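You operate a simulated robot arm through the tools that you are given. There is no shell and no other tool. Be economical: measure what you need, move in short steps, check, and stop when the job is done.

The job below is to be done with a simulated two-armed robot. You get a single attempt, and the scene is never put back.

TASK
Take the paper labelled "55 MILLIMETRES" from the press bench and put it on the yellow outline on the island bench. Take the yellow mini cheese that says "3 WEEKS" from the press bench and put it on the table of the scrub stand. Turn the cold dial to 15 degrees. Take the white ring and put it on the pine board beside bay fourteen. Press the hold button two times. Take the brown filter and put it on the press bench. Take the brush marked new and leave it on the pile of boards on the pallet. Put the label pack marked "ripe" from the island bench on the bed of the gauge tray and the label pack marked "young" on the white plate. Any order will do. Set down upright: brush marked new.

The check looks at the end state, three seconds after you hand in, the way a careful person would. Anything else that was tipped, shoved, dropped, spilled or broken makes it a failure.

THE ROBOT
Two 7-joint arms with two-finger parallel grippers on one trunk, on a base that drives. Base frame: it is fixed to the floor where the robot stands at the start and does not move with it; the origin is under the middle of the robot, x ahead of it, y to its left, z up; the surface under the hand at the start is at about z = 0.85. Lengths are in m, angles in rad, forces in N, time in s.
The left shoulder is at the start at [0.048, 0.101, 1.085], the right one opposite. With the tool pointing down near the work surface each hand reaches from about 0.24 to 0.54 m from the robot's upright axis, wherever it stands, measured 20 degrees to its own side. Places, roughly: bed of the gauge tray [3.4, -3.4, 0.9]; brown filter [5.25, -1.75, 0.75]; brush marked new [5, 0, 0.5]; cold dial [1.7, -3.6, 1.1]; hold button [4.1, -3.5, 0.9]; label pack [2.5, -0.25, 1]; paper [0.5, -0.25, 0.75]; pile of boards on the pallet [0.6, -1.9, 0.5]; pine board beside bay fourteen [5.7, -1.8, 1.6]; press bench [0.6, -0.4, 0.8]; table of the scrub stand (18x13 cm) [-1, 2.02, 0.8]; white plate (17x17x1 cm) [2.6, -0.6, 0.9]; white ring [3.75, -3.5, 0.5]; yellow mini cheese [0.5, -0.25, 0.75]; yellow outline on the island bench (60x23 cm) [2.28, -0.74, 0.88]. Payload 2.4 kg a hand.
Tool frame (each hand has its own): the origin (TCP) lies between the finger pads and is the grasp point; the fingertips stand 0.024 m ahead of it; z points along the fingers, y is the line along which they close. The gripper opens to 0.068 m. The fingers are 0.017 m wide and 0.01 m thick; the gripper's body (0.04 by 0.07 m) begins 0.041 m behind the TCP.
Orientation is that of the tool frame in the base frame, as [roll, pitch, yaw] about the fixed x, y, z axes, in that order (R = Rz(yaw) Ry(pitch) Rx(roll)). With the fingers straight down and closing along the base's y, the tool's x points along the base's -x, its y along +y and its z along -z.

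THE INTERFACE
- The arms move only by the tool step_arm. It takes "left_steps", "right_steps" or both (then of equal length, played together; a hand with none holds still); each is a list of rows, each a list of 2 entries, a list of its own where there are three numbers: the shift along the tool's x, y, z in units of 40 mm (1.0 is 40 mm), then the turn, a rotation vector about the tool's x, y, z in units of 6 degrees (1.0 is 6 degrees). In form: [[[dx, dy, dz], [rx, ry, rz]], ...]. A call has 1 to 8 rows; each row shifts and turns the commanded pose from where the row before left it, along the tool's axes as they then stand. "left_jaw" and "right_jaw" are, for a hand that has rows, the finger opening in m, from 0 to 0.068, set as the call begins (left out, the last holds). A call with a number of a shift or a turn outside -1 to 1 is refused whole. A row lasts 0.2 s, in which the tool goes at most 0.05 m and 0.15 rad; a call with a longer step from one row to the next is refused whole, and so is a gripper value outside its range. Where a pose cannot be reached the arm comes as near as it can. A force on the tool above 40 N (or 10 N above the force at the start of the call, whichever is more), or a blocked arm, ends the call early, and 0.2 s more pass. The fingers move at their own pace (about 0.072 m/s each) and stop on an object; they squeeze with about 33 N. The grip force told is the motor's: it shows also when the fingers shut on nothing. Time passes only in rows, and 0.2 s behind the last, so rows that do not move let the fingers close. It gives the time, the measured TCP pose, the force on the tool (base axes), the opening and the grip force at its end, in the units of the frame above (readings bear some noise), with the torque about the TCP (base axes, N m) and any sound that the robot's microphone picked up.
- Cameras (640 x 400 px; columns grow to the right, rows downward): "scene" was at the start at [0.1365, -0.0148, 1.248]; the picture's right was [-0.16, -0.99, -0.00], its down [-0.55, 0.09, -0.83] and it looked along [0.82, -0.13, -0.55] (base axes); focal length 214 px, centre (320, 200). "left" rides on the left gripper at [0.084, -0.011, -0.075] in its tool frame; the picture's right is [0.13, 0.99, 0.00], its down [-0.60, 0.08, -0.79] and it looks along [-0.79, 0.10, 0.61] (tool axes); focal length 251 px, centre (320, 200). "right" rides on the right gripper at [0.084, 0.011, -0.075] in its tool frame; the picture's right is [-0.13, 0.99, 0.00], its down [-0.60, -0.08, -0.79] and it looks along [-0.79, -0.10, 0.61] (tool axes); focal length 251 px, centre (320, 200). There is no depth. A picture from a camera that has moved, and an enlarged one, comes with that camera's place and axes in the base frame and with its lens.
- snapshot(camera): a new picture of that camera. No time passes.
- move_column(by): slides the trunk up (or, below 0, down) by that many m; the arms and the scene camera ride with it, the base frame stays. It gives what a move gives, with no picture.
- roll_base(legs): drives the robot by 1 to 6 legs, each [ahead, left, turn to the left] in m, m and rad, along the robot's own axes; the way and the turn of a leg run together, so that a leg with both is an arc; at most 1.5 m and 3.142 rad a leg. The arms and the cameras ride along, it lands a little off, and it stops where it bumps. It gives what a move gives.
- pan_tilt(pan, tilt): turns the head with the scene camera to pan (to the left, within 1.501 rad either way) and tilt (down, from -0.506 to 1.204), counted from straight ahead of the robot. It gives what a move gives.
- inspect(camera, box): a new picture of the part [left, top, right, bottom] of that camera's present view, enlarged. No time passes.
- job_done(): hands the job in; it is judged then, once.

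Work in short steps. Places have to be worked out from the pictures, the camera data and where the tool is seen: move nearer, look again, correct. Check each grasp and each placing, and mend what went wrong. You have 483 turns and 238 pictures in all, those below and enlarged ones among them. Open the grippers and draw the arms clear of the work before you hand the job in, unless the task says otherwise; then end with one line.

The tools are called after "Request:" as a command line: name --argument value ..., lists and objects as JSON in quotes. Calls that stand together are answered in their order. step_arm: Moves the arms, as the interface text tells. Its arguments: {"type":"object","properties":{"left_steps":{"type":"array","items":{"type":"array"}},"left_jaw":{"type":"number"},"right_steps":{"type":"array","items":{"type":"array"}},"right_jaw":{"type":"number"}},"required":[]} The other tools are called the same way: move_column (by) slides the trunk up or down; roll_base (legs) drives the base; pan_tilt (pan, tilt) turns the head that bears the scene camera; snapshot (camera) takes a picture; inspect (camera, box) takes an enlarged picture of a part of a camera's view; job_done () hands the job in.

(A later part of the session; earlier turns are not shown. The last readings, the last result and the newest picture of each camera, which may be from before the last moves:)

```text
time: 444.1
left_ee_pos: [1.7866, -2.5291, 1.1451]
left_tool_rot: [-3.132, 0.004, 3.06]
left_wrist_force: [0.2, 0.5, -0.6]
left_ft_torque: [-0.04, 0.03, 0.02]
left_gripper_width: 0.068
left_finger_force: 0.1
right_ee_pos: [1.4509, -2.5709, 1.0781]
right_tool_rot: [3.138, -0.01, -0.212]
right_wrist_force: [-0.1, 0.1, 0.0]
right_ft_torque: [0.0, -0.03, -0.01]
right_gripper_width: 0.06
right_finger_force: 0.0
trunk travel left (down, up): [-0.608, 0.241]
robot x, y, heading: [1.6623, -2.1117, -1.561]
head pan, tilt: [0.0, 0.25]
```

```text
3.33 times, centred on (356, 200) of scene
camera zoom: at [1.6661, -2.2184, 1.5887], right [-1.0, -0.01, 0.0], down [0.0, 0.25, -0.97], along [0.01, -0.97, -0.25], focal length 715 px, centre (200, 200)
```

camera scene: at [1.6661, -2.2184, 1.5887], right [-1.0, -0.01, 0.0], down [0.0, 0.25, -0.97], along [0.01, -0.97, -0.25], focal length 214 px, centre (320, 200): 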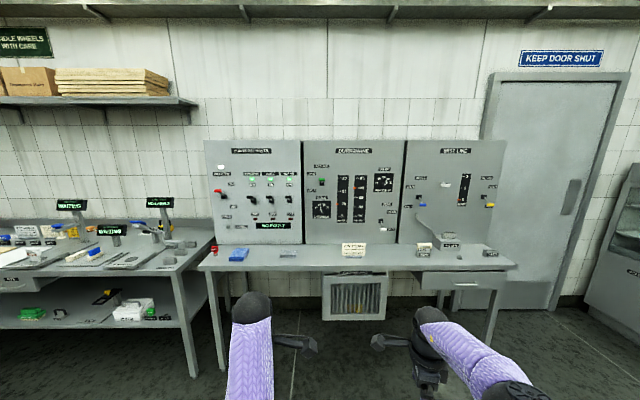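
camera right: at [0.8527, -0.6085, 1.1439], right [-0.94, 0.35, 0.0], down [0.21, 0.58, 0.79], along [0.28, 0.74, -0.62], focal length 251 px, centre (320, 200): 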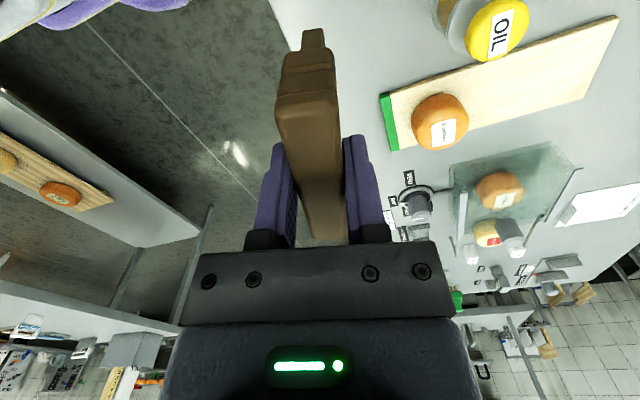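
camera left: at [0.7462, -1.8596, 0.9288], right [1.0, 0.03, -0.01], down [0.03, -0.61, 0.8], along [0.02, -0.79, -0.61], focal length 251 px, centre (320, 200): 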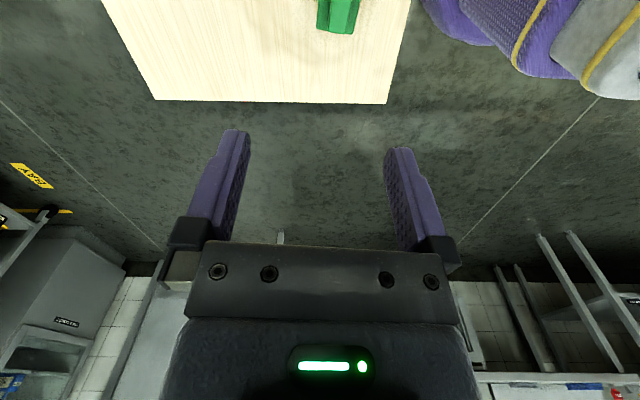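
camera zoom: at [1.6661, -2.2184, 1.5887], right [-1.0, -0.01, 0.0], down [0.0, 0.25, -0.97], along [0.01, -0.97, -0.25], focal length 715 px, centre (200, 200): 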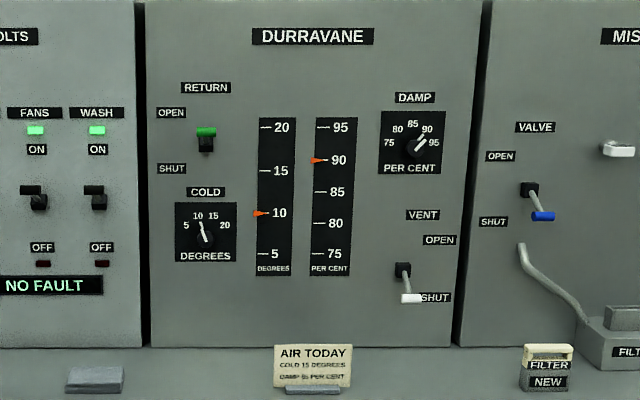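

COLD dial: scale 5-10-15-20, pointer now at 10; it must turn clockwise by ~37° to 15. I drive nearer and inspect the knob.

Request:
roll_base --legs '[[0.5, 0.17, 0.0]]'

Request:
move_column --by -0.2

Request:
pan_tilt --pan -0.15 --tilt 0.25

Request:
inspect --camera "scene" --box '[200, 120, 440, 270]'

```text
time: 447.2
left_ee_pos: [1.9577, -3.0256, 1.1449]
left_tool_rot: [-3.134, 0.004, 3.06]
left_wrist_force: [-0.9, 0.0, 0.7]
left_ft_torque: [0.0, -0.01, 0.01]
left_gripper_width: 0.0679
left_finger_force: 0.0
right_ee_pos: [1.6242, -3.0664, 1.0783]
right_tool_rot: [3.14, -0.008, -0.212]
right_wrist_force: [-0.5, -0.9, -0.1]
right_ft_torque: [-0.01, 0.0, 0.02]
right_gripper_width: 0.06
right_finger_force: 0.0
trunk travel left (down, up): [-0.608, 0.241]
robot x, y, heading: [1.8375, -2.6054, -1.561]
head pan, tilt: [0.0, 0.25]
```

```text
time: 449.4
left_ee_pos: [1.9579, -3.0243, 0.9447]
left_tool_rot: [-3.132, 0.004, 3.06]
left_wrist_force: [0.0, -0.6, -0.6]
left_ft_torque: [0.0, -0.02, -0.03]
left_gripper_width: 0.0679
left_finger_force: 0.1
right_ee_pos: [1.6241, -3.0669, 0.8792]
right_tool_rot: [3.138, -0.009, -0.209]
right_wrist_force: [0.6, -0.3, -0.2]
right_ft_torque: [-0.03, -0.01, -0.02]
right_gripper_width: 0.0601
right_finger_force: 0.0
trunk travel left (down, up): [-0.408, 0.441]
robot x, y, heading: [1.8388, -2.6072, -1.558]
head pan, tilt: [0.0, 0.25]
```

```text
time: 450.1
left_ee_pos: [1.9571, -3.0243, 0.9445]
left_tool_rot: [-3.133, 0.003, 3.06]
left_wrist_force: [-0.3, 0.0, 0.6]
left_ft_torque: [-0.04, -0.04, 0.0]
left_gripper_width: 0.0682
left_finger_force: 0.1
right_ee_pos: [1.624, -3.067, 0.879]
right_tool_rot: [3.14, -0.009, -0.211]
right_wrist_force: [1.0, 0.6, 0.3]
right_ft_torque: [0.0, 0.0, 0.0]
right_gripper_width: 0.0599
right_finger_force: 0.2
trunk travel left (down, up): [-0.408, 0.441]
robot x, y, heading: [1.8392, -2.6081, -1.56]
head pan, tilt: [-0.15, 0.25]
```

```text
2.67 times, centred on (320, 195) of scene
camera zoom: at [1.8247, -2.7306, 1.3881], right [-0.99, 0.14, 0.0], down [0.03, 0.24, -0.97], along [-0.13, -0.96, -0.25], focal length 572 px, centre (320, 213)
```

zoom: 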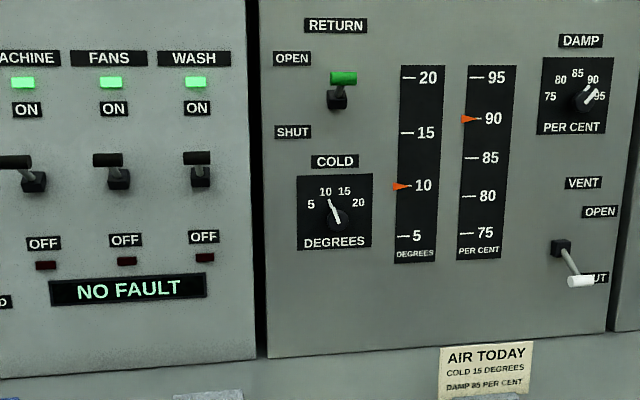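

Request:
inspect --camera "scene" --box '[304, 180, 344, 216]'

```text
11.11 times, centred on (324, 198) of scene
camera zoom: at [1.8247, -2.7306, 1.3881], right [-0.99, 0.14, 0.0], down [0.03, 0.24, -0.97], along [-0.13, -0.96, -0.25], focal length 2383 px, centre (276, 222)
```

zoom: 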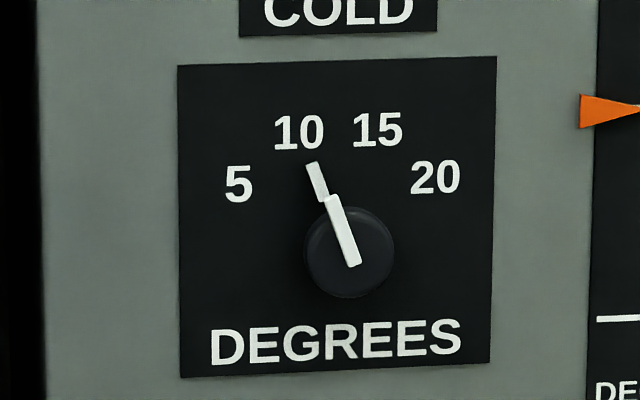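

The knob is round (Ø≈37 mm), centred at about [1.675, -3.62…-3.65, 1.14]; 36° clockwise brings it to 15. I tilt the right hand to point horizontally at the panel.

Request:
step_arm --right_steps '[[[0, 0, 0], [-0.978, 0.209, 0]], [[0, 0, 0], [-0.978, 0.209, 0]], [[0, 0, 0], [-0.978, 0.209, 0]], [[0, 0, 0], [-0.978, 0.209, 0]], [[0, 0, 0], [-0.978, 0.209, 0]], [[0, 0, 0], [-0.978, 0.209, 0]], [[0, 0, 0], [-0.978, 0.209, 0]], [[0, 0, 0], [-0.978, 0.209, 0]]]'

Request:
step_arm --right_steps '[[[0, 0, 0], [-0.978, 0.209, 0]], [[0, 0, 0], [-0.978, 0.209, 0]], [[0, 0, 0], [-0.978, 0.209, 0]], [[0, 0, 0], [-0.978, 0.209, 0]], [[0, 0, 0], [-0.978, 0.209, 0]], [[0, 0, 0], [-0.978, 0.209, 0]], [[0, 0, 0], [-0.978, 0.209, 0]]]'

Request:
snapshot --camera "right"

```text
time: 451.9
left_ee_pos: [1.957, -3.0246, 0.9444]
left_tool_rot: [-3.133, 0.005, 3.06]
left_wrist_force: [-0.4, -0.4, 0.2]
left_ft_torque: [0.01, -0.03, 0.02]
left_gripper_width: 0.0682
left_finger_force: 0.0
right_ee_pos: [1.6366, -3.072, 0.8838]
right_tool_rot: [2.333, -0.169, -0.116]
right_wrist_force: [0.4, 0.7, -0.2]
right_ft_torque: [0.0, 0.02, 0.0]
right_gripper_width: 0.0601
right_finger_force: 0.1
right hand out of reach, approached as far as the arm can: row 8
trunk travel left (down, up): [-0.408, 0.441]
robot x, y, heading: [1.8388, -2.6054, -1.557]
head pan, tilt: [-0.15, 0.25]
```

```text
time: 453.4
left_ee_pos: [1.9565, -3.0254, 0.9451]
left_tool_rot: [-3.136, 0.003, 3.06]
left_wrist_force: [0.2, -0.2, -0.5]
left_ft_torque: [0.02, 0.01, -0.01]
left_gripper_width: 0.0681
left_finger_force: 0.0
right_ee_pos: [1.6361, -3.0712, 0.8829]
right_tool_rot: [2.335, -0.169, -0.117]
right_wrist_force: [-0.5, 0.5, 1.4]
right_ft_torque: [0.01, 0.01, -0.01]
right_gripper_width: 0.0601
right_finger_force: 0.1
right hand out of reach, approached as far as the arm can: row 1, 2, 3, 4, 5, 6, 7
trunk travel left (down, up): [-0.408, 0.441]
robot x, y, heading: [1.8366, -2.6074, -1.56]
head pan, tilt: [-0.15, 0.25]
```

```text
57 pictures are left
camera right: at [1.7139, -3.0334, 0.9557], right [-0.33, -0.65, 0.68], down [-0.6, 0.7, 0.38], along [-0.73, -0.29, -0.62], focal length 251 px, centre (320, 200)
```

right: 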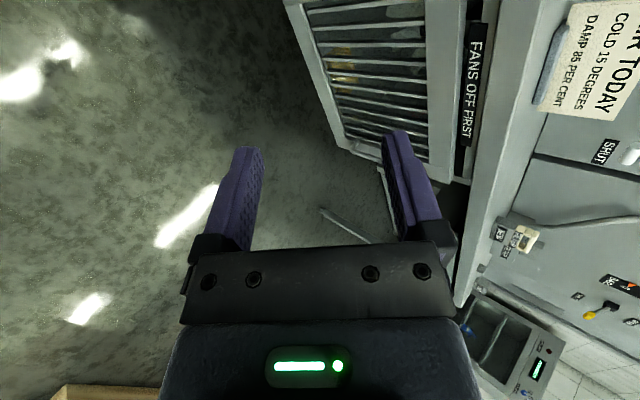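

The tilt stalled at 48° because the hand is too low and close. I raise it 0.2 m and extend 8 cm, then continue tilting.

Request:
step_arm --right_steps '[[[0.18, 0.82, -0.33], [0, 0, 0]], [[0.18, 0.82, -0.33], [0, 0, 0]], [[0.18, 0.82, -0.33], [0, 0, 0]], [[0.18, 0.82, -0.33], [0, 0, 0]], [[0.18, 0.82, -0.33], [0, 0, 0]], [[0.18, 0.82, -0.33], [0, 0, 0]]]'

Request:
step_arm --right_steps '[[[0, 0, 0], [-0.978, 0.201, 0.03]], [[0, 0, 0], [-0.978, 0.201, 0.03]], [[0, 0, 0], [-0.978, 0.201, 0.03]], [[0, 0, 0], [-0.978, 0.201, 0.03]], [[0, 0, 0], [-0.978, 0.201, 0.03]], [[0, 0, 0], [-0.978, 0.201, 0.03]], [[0, 0, 0], [-0.978, 0.201, 0.03]]]'

```text
time: 454.9
left_ee_pos: [1.9573, -3.0245, 0.9444]
left_tool_rot: [-3.134, 0.004, 3.059]
left_wrist_force: [0.7, 0.7, 0.0]
left_ft_torque: [-0.02, 0.0, 0.01]
left_gripper_width: 0.0679
left_finger_force: 0.0
right_ee_pos: [1.6344, -3.1496, 1.0836]
right_tool_rot: [2.335, -0.168, -0.118]
right_wrist_force: [-0.6, 0.5, 0.4]
right_ft_torque: [-0.03, -0.02, -0.02]
right_gripper_width: 0.06
right_finger_force: 0.1
trunk travel left (down, up): [-0.408, 0.441]
robot x, y, heading: [1.8368, -2.6046, -1.56]
head pan, tilt: [-0.15, 0.25]
```

```text
time: 456.4
left_ee_pos: [1.9579, -3.0242, 0.9448]
left_tool_rot: [-3.133, 0.003, 3.058]
left_wrist_force: [0.1, 0.0, 0.1]
left_ft_torque: [0.02, -0.02, -0.02]
left_gripper_width: 0.068
left_finger_force: 0.1
right_ee_pos: [1.6407, -3.1476, 1.0805]
right_tool_rot: [1.606, -0.248, 0.065]
right_wrist_force: [-0.3, -0.2, -0.8]
right_ft_torque: [0.01, 0.02, 0.03]
right_gripper_width: 0.06
right_finger_force: 0.1
right hand out of reach, approached as far as the arm can: row 5
trunk travel left (down, up): [-0.408, 0.441]
robot x, y, heading: [1.8327, -2.6071, -1.564]
head pan, tilt: [-0.15, 0.25]
```

The hand is now nearly horizontal. I fine-align it, raise the trunk 6 cm, and drive 0.3 m closer.

Request:
step_arm --right_steps '[[[0, 0, 0], [-0.49, -0.6, 0]], [[0, 0, 0], [0, 0, 0]]]'

Request:
move_column --by 0.06

Request:
roll_base --legs '[[0.3, 0.03, 0.0]]'

Request:
snapshot --camera "right"

Request:
inspect --camera "scene" --box '[240, 120, 440, 270]'

```text
time: 457.1
left_ee_pos: [1.9583, -3.0246, 0.9436]
left_tool_rot: [-3.134, 0.004, 3.059]
left_wrist_force: [-0.1, 0.9, 0.7]
left_ft_torque: [0.01, 0.01, -0.04]
left_gripper_width: 0.0679
left_finger_force: 0.0
right_ee_pos: [1.6409, -3.1471, 1.0802]
right_tool_rot: [1.572, -0.246, 0.002]
right_wrist_force: [-0.6, 0.6, -0.8]
right_ft_torque: [-0.01, -0.01, 0.0]
right_gripper_width: 0.06
right_finger_force: 0.1
trunk travel left (down, up): [-0.408, 0.441]
robot x, y, heading: [1.8358, -2.6045, -1.56]
head pan, tilt: [-0.15, 0.25]
```

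```text
time: 458.1
left_ee_pos: [1.9567, -3.0253, 1.0046]
left_tool_rot: [-3.133, 0.004, 3.059]
left_wrist_force: [0.1, 0.2, -0.4]
left_ft_torque: [0.02, -0.04, -0.04]
left_gripper_width: 0.0679
left_finger_force: 0.1
right_ee_pos: [1.6404, -3.1478, 1.1404]
right_tool_rot: [1.573, -0.248, 0.003]
right_wrist_force: [0.4, -0.2, -0.1]
right_ft_torque: [-0.05, 0.03, 0.02]
right_gripper_width: 0.0599
right_finger_force: 0.1
trunk travel left (down, up): [-0.468, 0.381]
robot x, y, heading: [1.8349, -2.6087, -1.561]
head pan, tilt: [-0.15, 0.25]
```

```text
time: 460.1
left_ee_pos: [1.9902, -3.32, 1.0038]
left_tool_rot: [-3.132, 0.004, 3.061]
left_wrist_force: [-0.3, -0.5, -0.2]
left_ft_torque: [0.03, 0.03, -0.01]
left_gripper_width: 0.0682
left_finger_force: 0.0
right_ee_pos: [1.6749, -3.444, 1.1395]
right_tool_rot: [1.572, -0.248, 0.003]
right_wrist_force: [0.4, -0.4, 0.3]
right_ft_torque: [-0.02, 0.0, 0.01]
right_gripper_width: 0.06
right_finger_force: 0.0
trunk travel left (down, up): [-0.468, 0.381]
robot x, y, heading: [1.8745, -2.9041, -1.565]
head pan, tilt: [-0.15, 0.25]
```

```text
56 pictures are left
camera right: at [1.7527, -3.3684, 1.1707], right [-0.37, 0.0, 0.93], down [-0.57, 0.79, -0.22], along [-0.74, -0.61, -0.29], focal length 251 px, centre (320, 200)
```

right: 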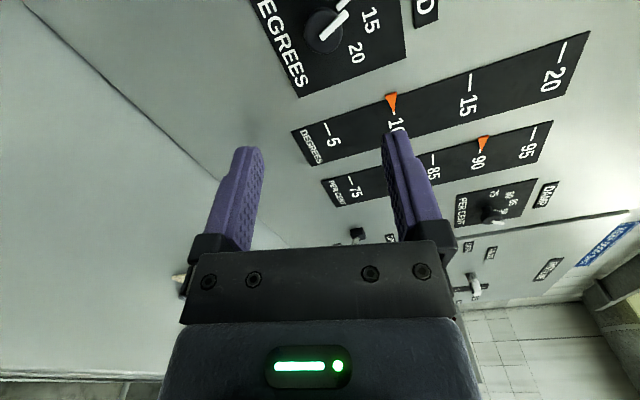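

```text
2.67 times, centred on (340, 195) of scene
camera zoom: at [1.8578, -3.0194, 1.4484], right [-0.99, 0.14, 0.0], down [0.03, 0.25, -0.97], along [-0.14, -0.96, -0.25], focal length 572 px, centre (267, 213)
```

zoom: 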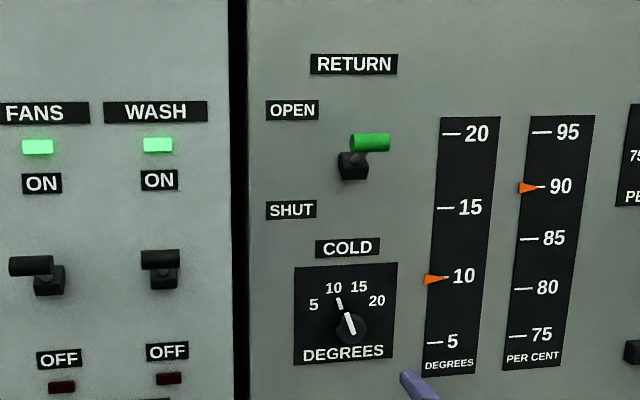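

Well aligned: knob centre ≈[1.671, 1.142]. I pull the left hand back for clearance, adjust 3 mm, and drive in.

Request:
step_arm --left_steps '[[[0, 0.9, 0], [0, 0, 0]], [[0, 0.9, 0], [0, 0, 0]], [[0, 0.9, 0], [0, 0, 0]]]' --right_steps '[[[-0.07, 0.08, 0], [0, 0, 0]], [[0, 0, 0], [0, 0, 0]], [[0, 0, 0], [0, 0, 0]]]'

Request:
roll_base --legs '[[0.11, 0.0, 0.0]]'

Request:
snapshot --camera "right"

```text
time: 461.1
left_ee_pos: [2.0205, -3.2646, 0.9981]
left_tool_rot: [-3.031, 0.04, 3.082]
left_wrist_force: [0.5, -1.5, 0.2]
left_ft_torque: [0.0, 0.03, -0.03]
left_gripper_width: 0.0681
left_finger_force: 0.0
left hand out of reach, approached as far as the arm can: row 1, 2, 3
right_ee_pos: [1.6702, -3.442, 1.1413]
right_tool_rot: [1.571, -0.245, 0.003]
right_wrist_force: [-0.2, -0.2, -0.8]
right_ft_torque: [-0.01, 0.01, -0.03]
right_gripper_width: 0.0603
right_finger_force: 0.1
trunk travel left (down, up): [-0.468, 0.381]
robot x, y, heading: [1.8707, -2.9034, -1.56]
head pan, tilt: [-0.15, 0.25]
stopped in row 3 (left hand): the arm was blocked; the commanded pose is now the measured one
```

```text
time: 462.3
left_ee_pos: [2.0216, -3.3756, 0.996]
left_tool_rot: [-3.035, 0.042, 3.084]
left_wrist_force: [-0.6, -0.7, -0.6]
left_ft_torque: [0.05, 0.02, -0.01]
left_gripper_width: 0.068
left_finger_force: 0.0
right_ee_pos: [1.6719, -3.5556, 1.1421]
right_tool_rot: [1.573, -0.246, 0.005]
right_wrist_force: [-0.2, 0.5, 0.2]
right_ft_torque: [0.02, -0.02, 0.02]
right_gripper_width: 0.0599
right_finger_force: 0.2
trunk travel left (down, up): [-0.468, 0.381]
robot x, y, heading: [1.8725, -3.0157, -1.56]
head pan, tilt: [-0.15, 0.25]
```

```text
54 pictures are left
camera right: at [1.7507, -3.4814, 1.1728], right [-0.37, 0.0, 0.93], down [-0.57, 0.79, -0.22], along [-0.74, -0.61, -0.29], focal length 251 px, centre (320, 200)
```

right: 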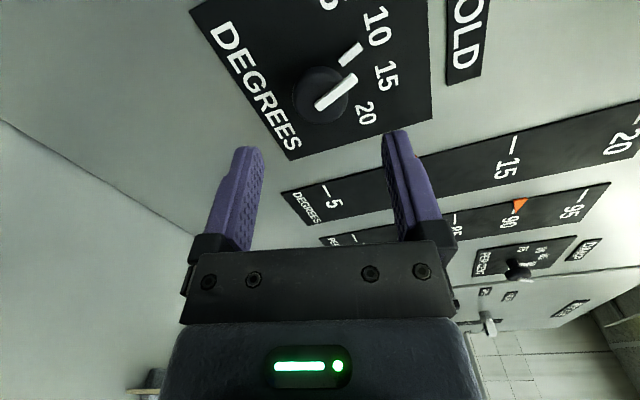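

Knob remains centred between the fingers. I advance along the tool axis in steps.

Request:
step_arm --right_steps '[[[0, 0.06, 0.4], [0, 0, 0]], [[0, 0, 0.4], [0, 0, 0]], [[0, 0, 0.3], [0, 0, 0]]]'

Request:
snapshot --camera "right"

```text
time: 463.1
left_ee_pos: [2.0233, -3.3752, 0.9969]
left_tool_rot: [-3.033, 0.046, 3.086]
left_wrist_force: [-0.1, -0.3, 0.4]
left_ft_torque: [-0.01, 0.0, -0.05]
left_gripper_width: 0.0679
left_finger_force: 0.0
right_ee_pos: [1.6705, -3.6007, 1.1447]
right_tool_rot: [1.573, -0.247, 0.004]
right_wrist_force: [0.3, 0.3, 0.3]
right_ft_torque: [0.03, -0.01, 0.01]
right_gripper_width: 0.06
right_finger_force: 0.0
trunk travel left (down, up): [-0.468, 0.381]
robot x, y, heading: [1.8712, -3.0186, -1.559]
head pan, tilt: [-0.15, 0.25]
```

```text
53 pictures are left
camera right: at [1.7491, -3.5251, 1.1755], right [-0.37, 0.0, 0.93], down [-0.57, 0.79, -0.22], along [-0.74, -0.61, -0.29], focal length 251 px, centre (320, 200)
```

right: 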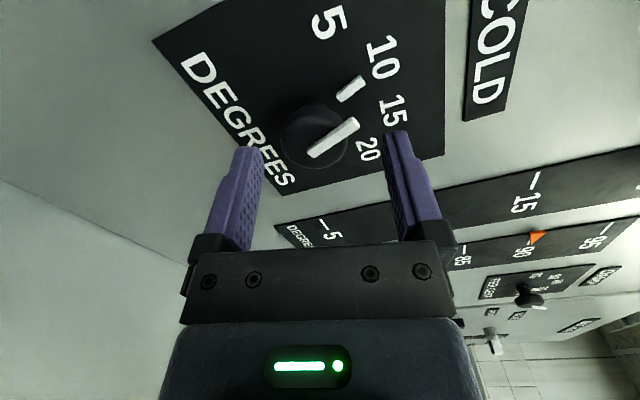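

Fingertips are level with the knob's face (y≈-3.63). I advance 2 cm more around it and close.

Request:
step_arm --right_steps '[[[0, 0, 0.25], [0, 0, 0]], [[0, 0, 0.2], [0, 0, 0]]]'

Request:
step_arm --right_steps '[[[0, 0, 0], [0, 0, 0]], [[0, 0, 0], [0, 0, 0]], [[0, 0, 0], [0, 0, 0]]]' --right_jaw 0.02

Request:
snapshot --camera "right"

```text
time: 463.7
left_ee_pos: [2.0243, -3.3766, 0.9969]
left_tool_rot: [-3.034, 0.045, 3.085]
left_wrist_force: [-0.1, 0.4, -0.7]
left_ft_torque: [0.01, 0.03, -0.01]
left_gripper_width: 0.0678
left_finger_force: 0.1
right_ee_pos: [1.6701, -3.6188, 1.1442]
right_tool_rot: [1.571, -0.249, 0.003]
right_wrist_force: [-0.6, 0.0, -0.2]
right_ft_torque: [0.02, -0.03, -0.01]
right_gripper_width: 0.0603
right_finger_force: 0.0
trunk travel left (down, up): [-0.468, 0.381]
robot x, y, heading: [1.8692, -3.0151, -1.558]
head pan, tilt: [-0.15, 0.25]
```

```text
time: 464.5
left_ee_pos: [2.0245, -3.3768, 0.9964]
left_tool_rot: [-3.036, 0.045, 3.085]
left_wrist_force: [0.4, -1.1, 0.4]
left_ft_torque: [0.0, -0.02, -0.01]
left_gripper_width: 0.068
left_finger_force: 0.0
right_ee_pos: [1.6723, -3.6183, 1.1404]
right_tool_rot: [1.579, -0.247, 0.002]
right_wrist_force: [5.2, 11.2, -25.6]
right_ft_torque: [0.59, -0.07, 0.12]
right_gripper_width: 0.035
right_finger_force: 44.9
trunk travel left (down, up): [-0.468, 0.381]
robot x, y, heading: [1.8724, -3.014, -1.559]
head pan, tilt: [-0.15, 0.25]
```

```text
52 pictures are left
camera right: at [1.7506, -3.5431, 1.1729], right [-0.37, -0.01, 0.93], down [-0.57, 0.79, -0.22], along [-0.73, -0.61, -0.3], focal length 251 px, centre (320, 200)
```

right: 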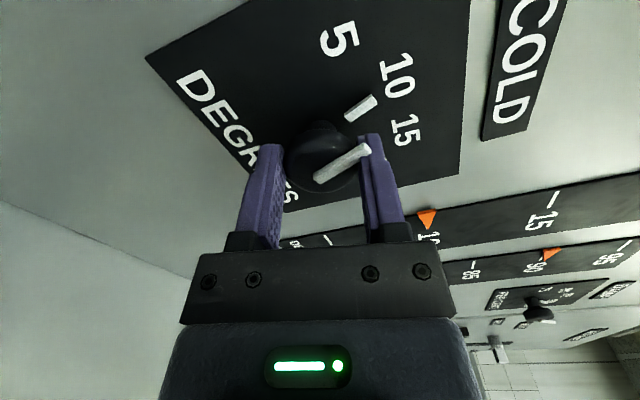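

The knob is gripped (35 mm). I relieve the vertical offset by 5 mm, then turn clockwise 18° first and check the direction.

Request:
step_arm --right_steps '[[[-0.03, -0.12, 0], [0, 0, 0]], [[0, 0, 0], [0, 0, 0]]]'

Request:
step_arm --right_steps '[[[0, 0, 0], [0, 0, 0.75]], [[0, 0, 0], [0, 0, 0.75]], [[0, 0, 0], [0, 0, 0.75]], [[0, 0, 0], [0, 0, 0.75]], [[0, 0, 0], [0, 0, 0]]]'

Request:
snapshot --camera "right"

Request:
inspect --camera "scene" --box '[300, 170, 420, 260]'

```text
time: 465.1
left_ee_pos: [2.0233, -3.3761, 0.996]
left_tool_rot: [-3.035, 0.045, 3.086]
left_wrist_force: [-0.3, 0.2, -0.8]
left_ft_torque: [0.01, 0.0, 0.04]
left_gripper_width: 0.068
left_finger_force: 0.1
right_ee_pos: [1.6724, -3.6184, 1.14]
right_tool_rot: [1.568, -0.247, 0.004]
right_wrist_force: [2.4, 4.8, -10.2]
right_ft_torque: [0.31, -0.04, -0.02]
right_gripper_width: 0.0354
right_finger_force: 44.9
trunk travel left (down, up): [-0.468, 0.381]
robot x, y, heading: [1.8743, -3.0125, -1.555]
head pan, tilt: [-0.15, 0.25]
```

```text
time: 466.3
left_ee_pos: [2.024, -3.375, 0.9965]
left_tool_rot: [-3.035, 0.045, 3.087]
left_wrist_force: [-0.4, -0.5, 0.7]
left_ft_torque: [-0.01, 0.02, 0.03]
left_gripper_width: 0.0679
left_finger_force: 0.0
right_ee_pos: [1.6719, -3.6193, 1.1416]
right_tool_rot: [1.565, -0.56, 0.005]
right_wrist_force: [-0.3, -10.8, 17.1]
right_ft_torque: [-0.32, 0.07, -0.21]
right_gripper_width: 0.0353
right_finger_force: 44.8
trunk travel left (down, up): [-0.468, 0.381]
robot x, y, heading: [1.8743, -3.0156, -1.56]
head pan, tilt: [-0.15, 0.25]
```

```text
51 pictures are left
camera right: at [1.7368, -3.5429, 1.1956], right [-0.64, 0.0, 0.77], down [-0.47, 0.79, -0.39], along [-0.61, -0.61, -0.5], focal length 251 px, centre (320, 200)
```

right: 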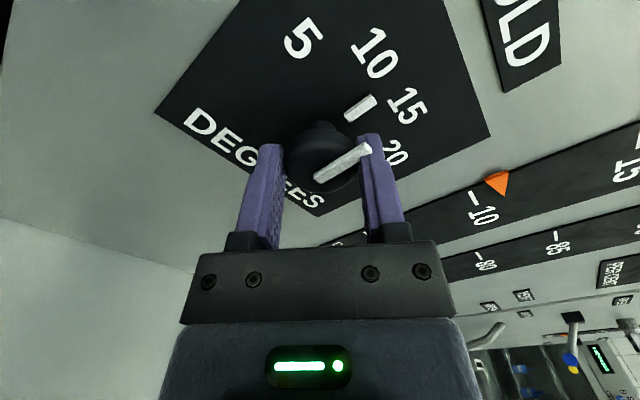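

```text
4.44 times, centred on (360, 215) of scene
camera zoom: at [1.8596, -3.1318, 1.4486], right [-0.99, 0.14, 0.0], down [0.03, 0.25, -0.97], along [-0.13, -0.96, -0.25], focal length 953 px, centre (142, 133)
```

zoom: 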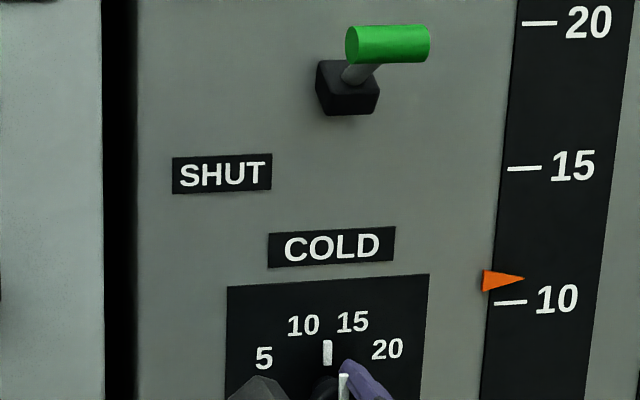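

The pointer is now midway between 10 and 15 – right direction, no slip. I turn another 18°.

Request:
step_arm --right_steps '[[[0, 0, 0], [0, 0, 0.75]], [[0, 0, 0], [0, 0, 0.75]], [[0, 0, 0], [0, 0, 0.75]], [[0, 0, 0], [0, 0, 0.75]], [[0, 0, 0], [0, 0, 0]]]'

Request:
inspect --camera "scene" --box '[300, 170, 420, 260]'

Request:
snapshot --camera "right"

```text
time: 467.3
left_ee_pos: [2.025, -3.3761, 0.9963]
left_tool_rot: [-3.033, 0.047, 3.087]
left_wrist_force: [0.4, -0.2, -0.8]
left_ft_torque: [0.0, -0.01, -0.01]
left_gripper_width: 0.0682
left_finger_force: 0.1
right_ee_pos: [1.671, -3.6182, 1.1435]
right_tool_rot: [1.559, -0.845, 0.009]
right_wrist_force: [-0.1, 1.0, 4.7]
right_ft_torque: [0.24, 0.02, -0.32]
right_gripper_width: 0.0355
right_finger_force: 45.0
trunk travel left (down, up): [-0.468, 0.381]
robot x, y, heading: [1.8733, -3.0138, -1.556]
head pan, tilt: [-0.15, 0.25]
stopped in row 4 (right hand): the force on the tool passed its limit at 40 N (the readings are from after the stop); the commanded pose is now the measured one
```

```text
4.44 times, centred on (360, 215) of scene
camera zoom: at [1.8591, -3.131, 1.4481], right [-0.99, 0.14, 0.0], down [0.03, 0.24, -0.97], along [-0.13, -0.96, -0.25], focal length 953 px, centre (142, 133)
```

zoom: 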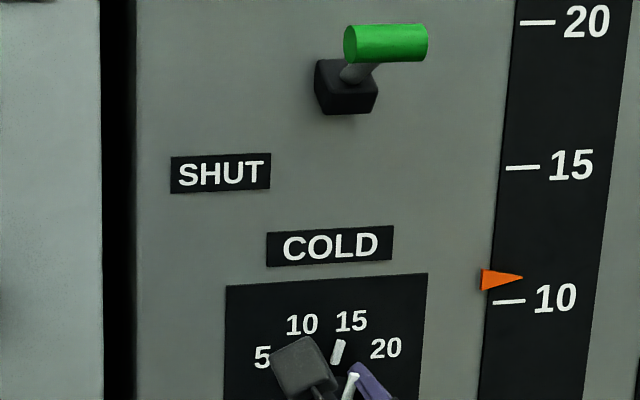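

```text
48 pictures are left
camera right: at [1.7184, -3.5425, 1.212], right [-0.83, 0.0, 0.56], down [-0.34, 0.79, -0.51], along [-0.45, -0.61, -0.65], focal length 251 px, centre (320, 200)
```

right: 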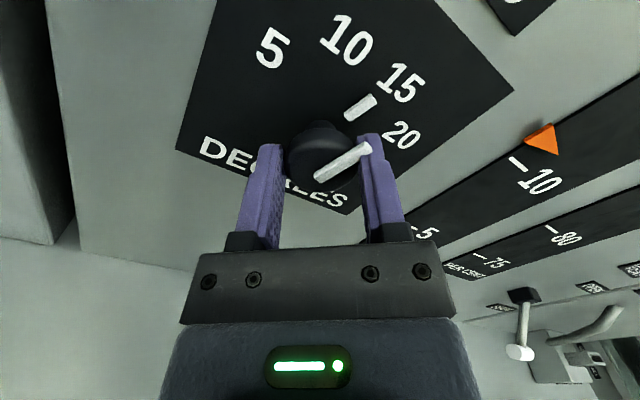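

Turned 34°. I add the last ~2°, then release and check.

Request:
step_arm --right_steps '[[[0, 0, 0], [0, 0, 0.3]], [[0, 0, 0], [0, 0, 0]]]'

Request:
step_arm --right_steps '[[[0, 0, 0], [0, 0, 0]], [[0, 0, 0], [0, 0, 0]]]' --right_jaw 0.06

Request:
step_arm --right_steps '[[[0, 0, -0.5], [0, 0, 0]], [[0, 0, -0.8], [0, 0, 0]], [[0, 0, -0.8], [0, 0, 0]]]'

Request:
roll_base --legs '[[-0.25, 0.0, 0.0]]'

Request:
inspect --camera "scene" --box '[290, 170, 390, 245]'

```text
time: 467.9
left_ee_pos: [2.0245, -3.3768, 0.9973]
left_tool_rot: [-3.034, 0.046, 3.087]
left_wrist_force: [0.7, 0.2, 0.0]
left_ft_torque: [-0.06, 0.0, 0.0]
left_gripper_width: 0.0683
left_finger_force: 0.1
right_ee_pos: [1.6702, -3.6177, 1.1424]
right_tool_rot: [1.558, -0.877, 0.01]
right_wrist_force: [-2.1, -2.1, 4.9]
right_ft_torque: [-0.31, 0.02, -0.05]
right_gripper_width: 0.0353
right_finger_force: 45.2
trunk travel left (down, up): [-0.468, 0.381]
robot x, y, heading: [1.8721, -3.0125, -1.555]
head pan, tilt: [-0.15, 0.25]
```

```text
time: 468.5
left_ee_pos: [2.0239, -3.3758, 0.9964]
left_tool_rot: [-3.037, 0.046, 3.086]
left_wrist_force: [-0.4, -0.1, 0.4]
left_ft_torque: [0.01, 0.01, 0.0]
left_gripper_width: 0.0683
left_finger_force: 0.0
right_ee_pos: [1.6709, -3.6184, 1.1417]
right_tool_rot: [1.563, -0.876, 0.009]
right_wrist_force: [-0.1, 0.9, 0.9]
right_ft_torque: [-0.01, -0.02, 0.03]
right_gripper_width: 0.0602
right_finger_force: 0.0
trunk travel left (down, up): [-0.468, 0.381]
robot x, y, heading: [1.8721, -3.0136, -1.56]
head pan, tilt: [-0.15, 0.25]
```

```text
time: 469.3
left_ee_pos: [2.0231, -3.3751, 0.9979]
left_tool_rot: [-3.034, 0.047, 3.085]
left_wrist_force: [0.5, -0.1, 0.4]
left_ft_torque: [0.03, 0.01, 0.0]
left_gripper_width: 0.0682
left_finger_force: 0.1
right_ee_pos: [1.6714, -3.5339, 1.1439]
right_tool_rot: [1.561, -0.878, 0.008]
right_wrist_force: [0.5, 0.1, -0.2]
right_ft_torque: [0.03, -0.02, 0.0]
right_gripper_width: 0.0598
right_finger_force: 0.1
trunk travel left (down, up): [-0.468, 0.381]
robot x, y, heading: [1.8762, -3.0191, -1.556]
head pan, tilt: [-0.15, 0.25]
```

```text
time: 471.1
left_ee_pos: [2.0224, -3.1285, 0.9967]
left_tool_rot: [-3.033, 0.047, 3.087]
left_wrist_force: [0.0, 0.1, -0.5]
left_ft_torque: [-0.02, -0.01, 0.0]
left_gripper_width: 0.0678
left_finger_force: 0.1
right_ee_pos: [1.6676, -3.2879, 1.1435]
right_tool_rot: [1.56, -0.876, 0.009]
right_wrist_force: [-1.0, -0.2, 0.5]
right_ft_torque: [-0.02, -0.01, -0.01]
right_gripper_width: 0.0601
right_finger_force: 0.0
trunk travel left (down, up): [-0.468, 0.381]
robot x, y, heading: [1.8705, -2.769, -1.554]
head pan, tilt: [-0.15, 0.25]
```

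```text
5.33 times, centred on (340, 208) of scene
camera zoom: at [1.8561, -2.8845, 1.4485], right [-0.99, 0.14, 0.0], down [0.03, 0.24, -0.97], along [-0.13, -0.96, -0.25], focal length 1144 px, centre (213, 160)
```

zoom: 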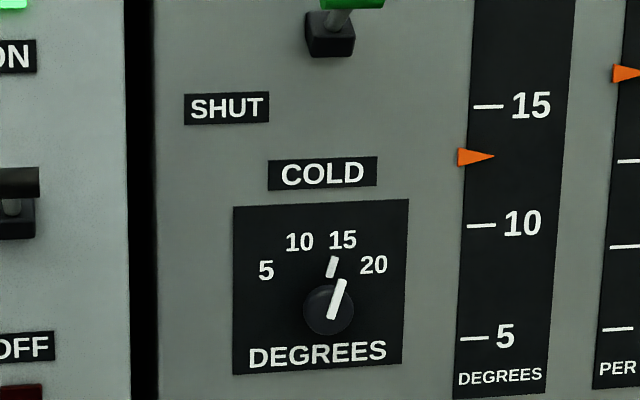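

The pointer is at 15; the gauge marker is apparently climbing. I re-inspect finely.

Request:
inspect --camera "scene" --box '[320, 190, 360, 220]'

```text
13.33 times, centred on (340, 205) of scene
camera zoom: at [1.8561, -2.8845, 1.4485], right [-0.99, 0.14, 0.0], down [0.03, 0.24, -0.97], along [-0.13, -0.96, -0.25], focal length 2860 px, centre (53, 133)
```

zoom: 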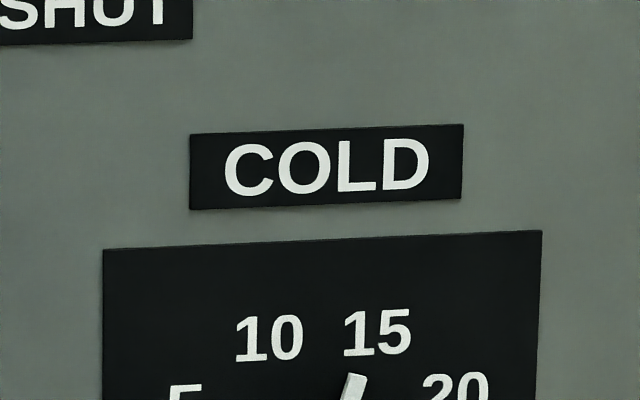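

Now back to the island's far side for the YOUNG pack; on the way I take one more straight look at the dial.

Request:
roll_base --legs '[[-0.6, -0.2, 0.0]]'

Request:
pan_tilt --pan 0.0 --tilt 0.2

Request:
inspect --camera "scene" --box '[290, 190, 380, 260]'

```text
time: 474.6
left_ee_pos: [1.8174, -2.541, 0.9975]
left_tool_rot: [-3.032, 0.048, 3.086]
left_wrist_force: [-0.2, 0.0, 0.2]
left_ft_torque: [-0.02, 0.0, 0.0]
left_gripper_width: 0.0679
left_finger_force: 0.0
right_ee_pos: [1.4621, -2.6985, 1.143]
right_tool_rot: [1.559, -0.875, 0.009]
right_wrist_force: [-0.3, 1.0, 0.2]
right_ft_torque: [0.03, 0.02, -0.01]
right_gripper_width: 0.06
right_finger_force: 0.1
trunk travel left (down, up): [-0.468, 0.381]
robot x, y, heading: [1.6678, -2.1791, -1.561]
head pan, tilt: [-0.15, 0.25]
```

```text
time: 475.3
left_ee_pos: [1.8165, -2.5403, 0.9967]
left_tool_rot: [-3.034, 0.047, 3.086]
left_wrist_force: [0.5, -0.7, -0.3]
left_ft_torque: [-0.01, 0.0, -0.02]
left_gripper_width: 0.068
left_finger_force: 0.1
right_ee_pos: [1.4629, -2.6984, 1.1428]
right_tool_rot: [1.56, -0.876, 0.007]
right_wrist_force: [-0.6, -0.2, -0.1]
right_ft_torque: [-0.01, -0.01, 0.02]
right_gripper_width: 0.0599
right_finger_force: 0.1
trunk travel left (down, up): [-0.468, 0.381]
robot x, y, heading: [1.6632, -2.1821, -1.559]
head pan, tilt: [0.0, 0.201]
```

```text
5.71 times, centred on (335, 225) of scene
camera zoom: at [1.6653, -2.2966, 1.453], right [-1.0, -0.01, 0.0], down [0.0, 0.2, -0.98], along [0.01, -0.98, -0.2], focal length 1226 px, centre (234, 57)
```

zoom: 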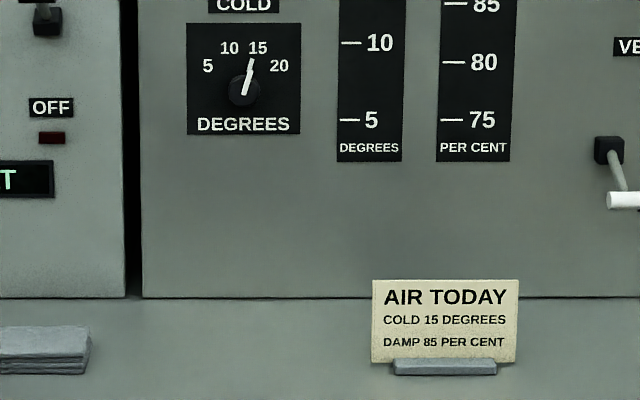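

Request:
inspect --camera "scene" --box '[320, 192, 346, 214]'

```text
16.00 times, centred on (333, 203) of scene
camera zoom: at [1.6653, -2.2966, 1.453], right [-1.0, -0.01, 0.0], down [0.0, 0.2, -0.98], along [0.01, -0.98, -0.2], focal length 3432 px, centre (112, 152)
```

zoom: 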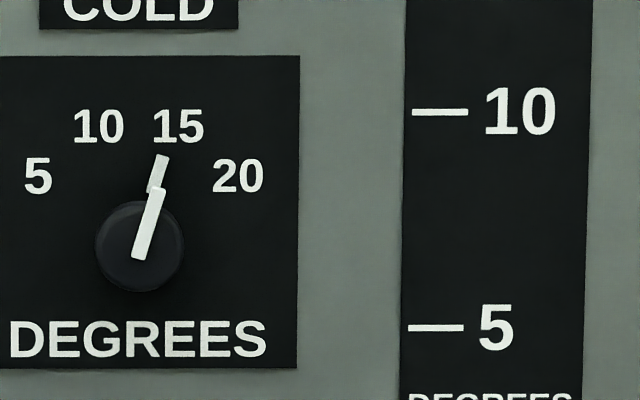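

Pointer measures ≈17° vs 18° for 15 – i.e. about 14.9; good. I drive to the far side of the island.

Request:
roll_base --legs '[[0.05, 1.5, 0.0], [0.0, 0.4, 0.0], [0.0, 0.0, -1.58], [0.0, -1.4, 0.0], [0.0, -0.45, 0.0]]'

Request:
pan_tilt --pan 0.0 --tilt 0.5

Request:
snapshot --camera "scene"

```text
refused: leg 1 is longer than a leg can be; nothing moved
```

```text
time: 476.1
left_ee_pos: [1.8171, -2.5416, 0.9974]
left_tool_rot: [-3.035, 0.047, 3.087]
left_wrist_force: [0.0, 0.1, 0.7]
left_ft_torque: [0.03, 0.02, 0.04]
left_gripper_width: 0.0679
left_finger_force: 0.1
right_ee_pos: [1.4622, -2.6987, 1.1433]
right_tool_rot: [1.56, -0.877, 0.009]
right_wrist_force: [-0.2, -1.3, -0.1]
right_ft_torque: [0.01, 0.02, 0.02]
right_gripper_width: 0.0598
right_finger_force: 0.0
trunk travel left (down, up): [-0.468, 0.381]
robot x, y, heading: [1.6628, -2.1782, -1.563]
head pan, tilt: [0.0, 0.499]
```

```text
43 pictures are left
camera scene: at [1.6654, -2.2944, 1.4254], right [-1.0, -0.01, 0.0], down [-0.01, 0.48, -0.88], along [0.01, -0.88, -0.48], focal length 214 px, centre (320, 200)
```

scene: 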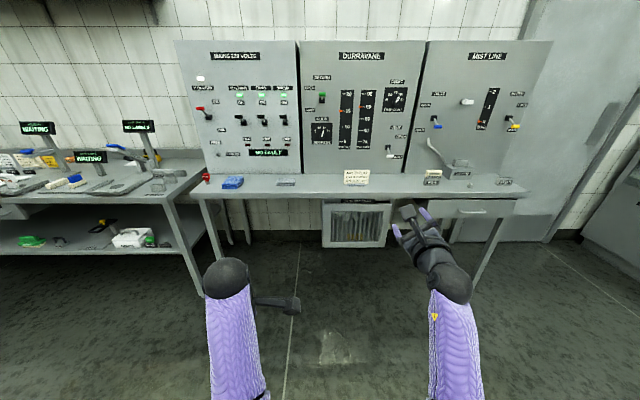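

Request:
roll_base --legs '[[0.0, 1.4, 0.0], [0.0, 0.5, 0.0], [0.0, 0.0, -1.58], [0.0, -1.4, 0.0], [0.0, -0.45, 0.0]]'

Request:
snapshot --camera "scene"

```text
time: 498.4
left_ee_pos: [3.1794, -0.4308, 0.9957]
left_tool_rot: [-3.035, 0.046, 1.511]
left_wrist_force: [-0.6, -0.4, -0.3]
left_ft_torque: [0.04, -0.03, 0.02]
left_gripper_width: 0.0678
left_finger_force: 0.0
right_ee_pos: [3.0242, -0.0758, 1.1451]
right_tool_rot: [1.56, -0.876, -1.568]
right_wrist_force: [0.3, 0.7, 0.3]
right_ft_torque: [0.0, -0.02, -0.01]
right_gripper_width: 0.06
right_finger_force: 0.1
trunk travel left (down, up): [-0.468, 0.381]
robot x, y, heading: [3.5407, -0.2797, -3.131]
head pan, tilt: [0.0, 0.499]
```

```text
42 pictures are left
camera scene: at [3.4274, -0.2814, 1.4253], right [0.0, 1.0, 0.0], down [0.48, 0.0, -0.88], along [-0.88, 0.0, -0.48], focal length 214 px, centre (320, 200)
```

scene: 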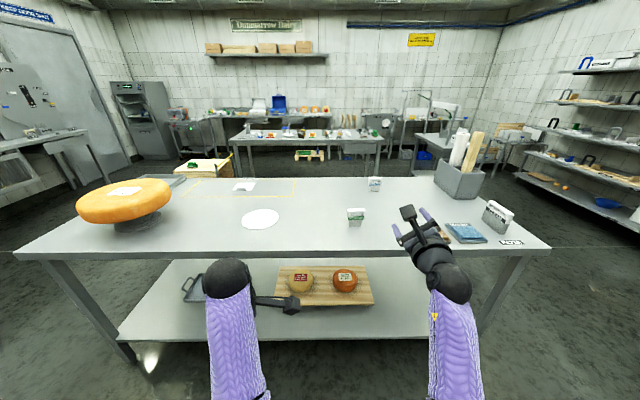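

YOUNG is at [2.66, -0.13], the plate at [2.615, -0.552]. I level the left hand, retract the right one, and drive up to the island.

Request:
step_arm --left_steps '[[[0, 0, -0.3], [-0.5, 0.22, -0.5]], [[0, 0, -0.3], [-0.5, 0.22, -0.5]], [[0, 0, 0], [0, 0, -0.5]], [[0, 0, 0], [0, 0, -0.4]]]' --right_steps '[[[0, 0, -0.7], [0, 0, 0]], [[0, 0, -0.7], [0, 0, 0]], [[0, 0, -0.7], [0, 0, 0]], [[0, 0, -0.7], [0, 0, 0]]]' --left_jaw 0.068

Request:
roll_base --legs '[[0.39, -0.2, 0.0]]'

Request:
pan_tilt --pan 0.0 --tilt 0.7

Request:
snapshot --camera "scene"

```text
time: 499.4
left_ee_pos: [3.1627, -0.4355, 1.0006]
left_tool_rot: [-3.136, -0.007, 1.706]
left_wrist_force: [-0.5, 0.1, -1.0]
left_ft_torque: [-0.03, 0.01, -0.02]
left_gripper_width: 0.0682
left_finger_force: 0.1
left hand out of reach, approached as far as the arm can: row 1, 2
right_ee_pos: [3.1362, -0.0765, 1.1435]
right_tool_rot: [1.561, -0.876, -1.567]
right_wrist_force: [0.1, -0.1, 0.1]
right_ft_torque: [0.0, -0.02, 0.03]
right_gripper_width: 0.0601
right_finger_force: 0.0
trunk travel left (down, up): [-0.468, 0.381]
robot x, y, heading: [3.5438, -0.2833, -3.134]
head pan, tilt: [0.0, 0.499]
```

```text
time: 502.0
left_ee_pos: [2.7759, -0.2391, 1.0005]
left_tool_rot: [-3.135, -0.005, 1.709]
left_wrist_force: [-0.8, -0.5, 0.4]
left_ft_torque: [0.02, -0.01, 0.0]
left_gripper_width: 0.068
left_finger_force: 0.1
right_ee_pos: [2.7462, 0.1206, 1.143]
right_tool_rot: [1.56, -0.876, -1.565]
right_wrist_force: [-0.6, 0.2, -0.1]
right_ft_torque: [-0.01, 0.03, 0.0]
right_gripper_width: 0.0599
right_finger_force: 0.0
trunk travel left (down, up): [-0.468, 0.381]
robot x, y, heading: [3.1535, -0.0796, -3.131]
head pan, tilt: [0.0, 0.499]
```

```text
time: 502.8
left_ee_pos: [2.7752, -0.2399, 0.9986]
left_tool_rot: [-3.135, -0.006, 1.71]
left_wrist_force: [0.1, -0.1, 0.5]
left_ft_torque: [-0.03, 0.02, -0.06]
left_gripper_width: 0.0683
left_finger_force: 0.1
right_ee_pos: [2.7448, 0.1208, 1.1435]
right_tool_rot: [1.559, -0.877, -1.563]
right_wrist_force: [-0.1, 0.5, -0.4]
right_ft_torque: [-0.02, 0.0, 0.04]
right_gripper_width: 0.0601
right_finger_force: 0.1
trunk travel left (down, up): [-0.468, 0.381]
robot x, y, heading: [3.1478, -0.0836, -3.134]
head pan, tilt: [0.0, 0.7]
```

```text
41 pictures are left
camera scene: at [3.0445, -0.0841, 1.4077], right [-0.01, 1.0, 0.0], down [0.64, 0.01, -0.77], along [-0.77, -0.01, -0.64], focal length 214 px, centre (320, 200)
```

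scene: 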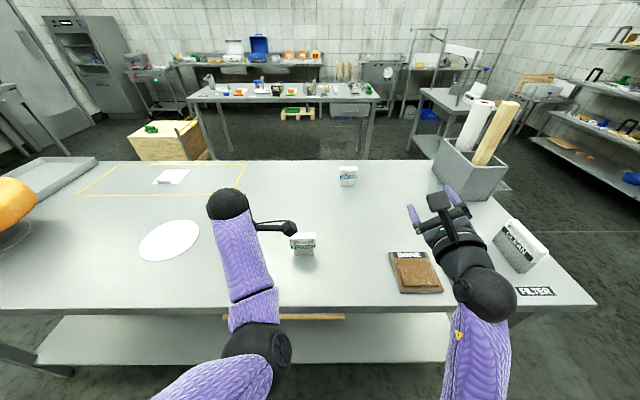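

Request:
inspect --camera "scene" --box '[270, 215, 350, 275]'

Request:
snapshot --camera "left"

```text
6.67 times, centred on (310, 245) of scene
camera zoom: at [3.0445, -0.0841, 1.4077], right [-0.01, 1.0, 0.0], down [0.64, 0.01, -0.77], along [-0.77, -0.01, -0.64], focal length 1430 px, centre (387, -100)
```

zoom: 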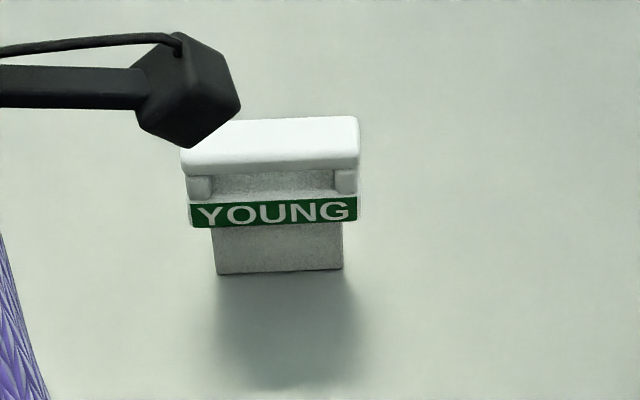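

```text
39 pictures are left
camera left: at [2.753, -0.1593, 1.0743], right [0.96, 0.27, 0.0], down [0.17, -0.59, 0.79], along [0.21, -0.76, -0.61], focal length 251 px, centre (320, 200)
```

left: 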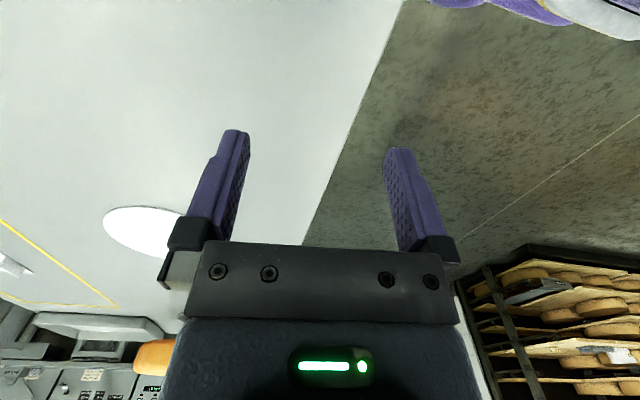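

Bar centre [2.670, -0.135], aligned with the tool. I raise the trunk 6 cm and move the left hand above it.

Request:
move_column --by 0.06

Request:
step_arm --left_steps '[[[0.74, -0.56, 0], [0, 0, 0]], [[0.74, -0.56, 0], [0, 0, 0]], [[0.74, -0.56, 0], [0, 0, 0]], [[0.74, -0.56, 0], [0, 0, 0]]]'

Request:
snapshot --camera "left"

```text
time: 503.8
left_ee_pos: [2.7765, -0.2397, 1.0595]
left_tool_rot: [-3.137, -0.005, 1.709]
left_wrist_force: [-0.4, 0.0, -0.3]
left_ft_torque: [0.01, 0.01, -0.01]
left_gripper_width: 0.0681
left_finger_force: 0.1
right_ee_pos: [2.7464, 0.1201, 1.2024]
right_tool_rot: [1.561, -0.875, -1.564]
right_wrist_force: [-0.6, 0.4, -0.1]
right_ft_torque: [-0.01, 0.02, 0.01]
right_gripper_width: 0.0602
right_finger_force: 0.1
trunk travel left (down, up): [-0.528, 0.321]
robot x, y, heading: [3.1515, -0.0822, -3.132]
head pan, tilt: [0.0, 0.7]
```

```text
time: 504.8
left_ee_pos: [2.6847, -0.1368, 1.064]
left_tool_rot: [-3.134, -0.006, 1.712]
left_wrist_force: [0.2, -0.8, -0.5]
left_ft_torque: [0.0, 0.02, 0.01]
left_gripper_width: 0.0678
left_finger_force: 0.1
left hand out of reach, approached as far as the arm can: row 4
right_ee_pos: [2.7455, 0.1212, 1.2035]
right_tool_rot: [1.561, -0.876, -1.564]
right_wrist_force: [0.2, -0.2, 0.1]
right_ft_torque: [0.01, 0.04, 0.01]
right_gripper_width: 0.0597
right_finger_force: 0.0
trunk travel left (down, up): [-0.528, 0.321]
robot x, y, heading: [3.1547, -0.081, -3.133]
head pan, tilt: [0.0, 0.7]
```

```text
38 pictures are left
camera left: at [2.6626, -0.0566, 1.139], right [0.96, 0.27, -0.01], down [0.17, -0.59, 0.79], along [0.21, -0.76, -0.61], focal length 251 px, centre (320, 200)
```

left: 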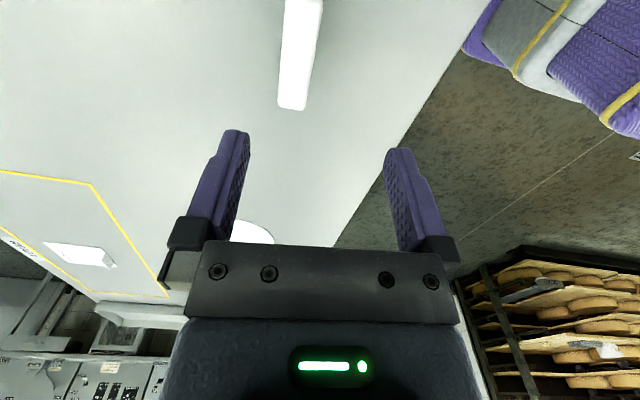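

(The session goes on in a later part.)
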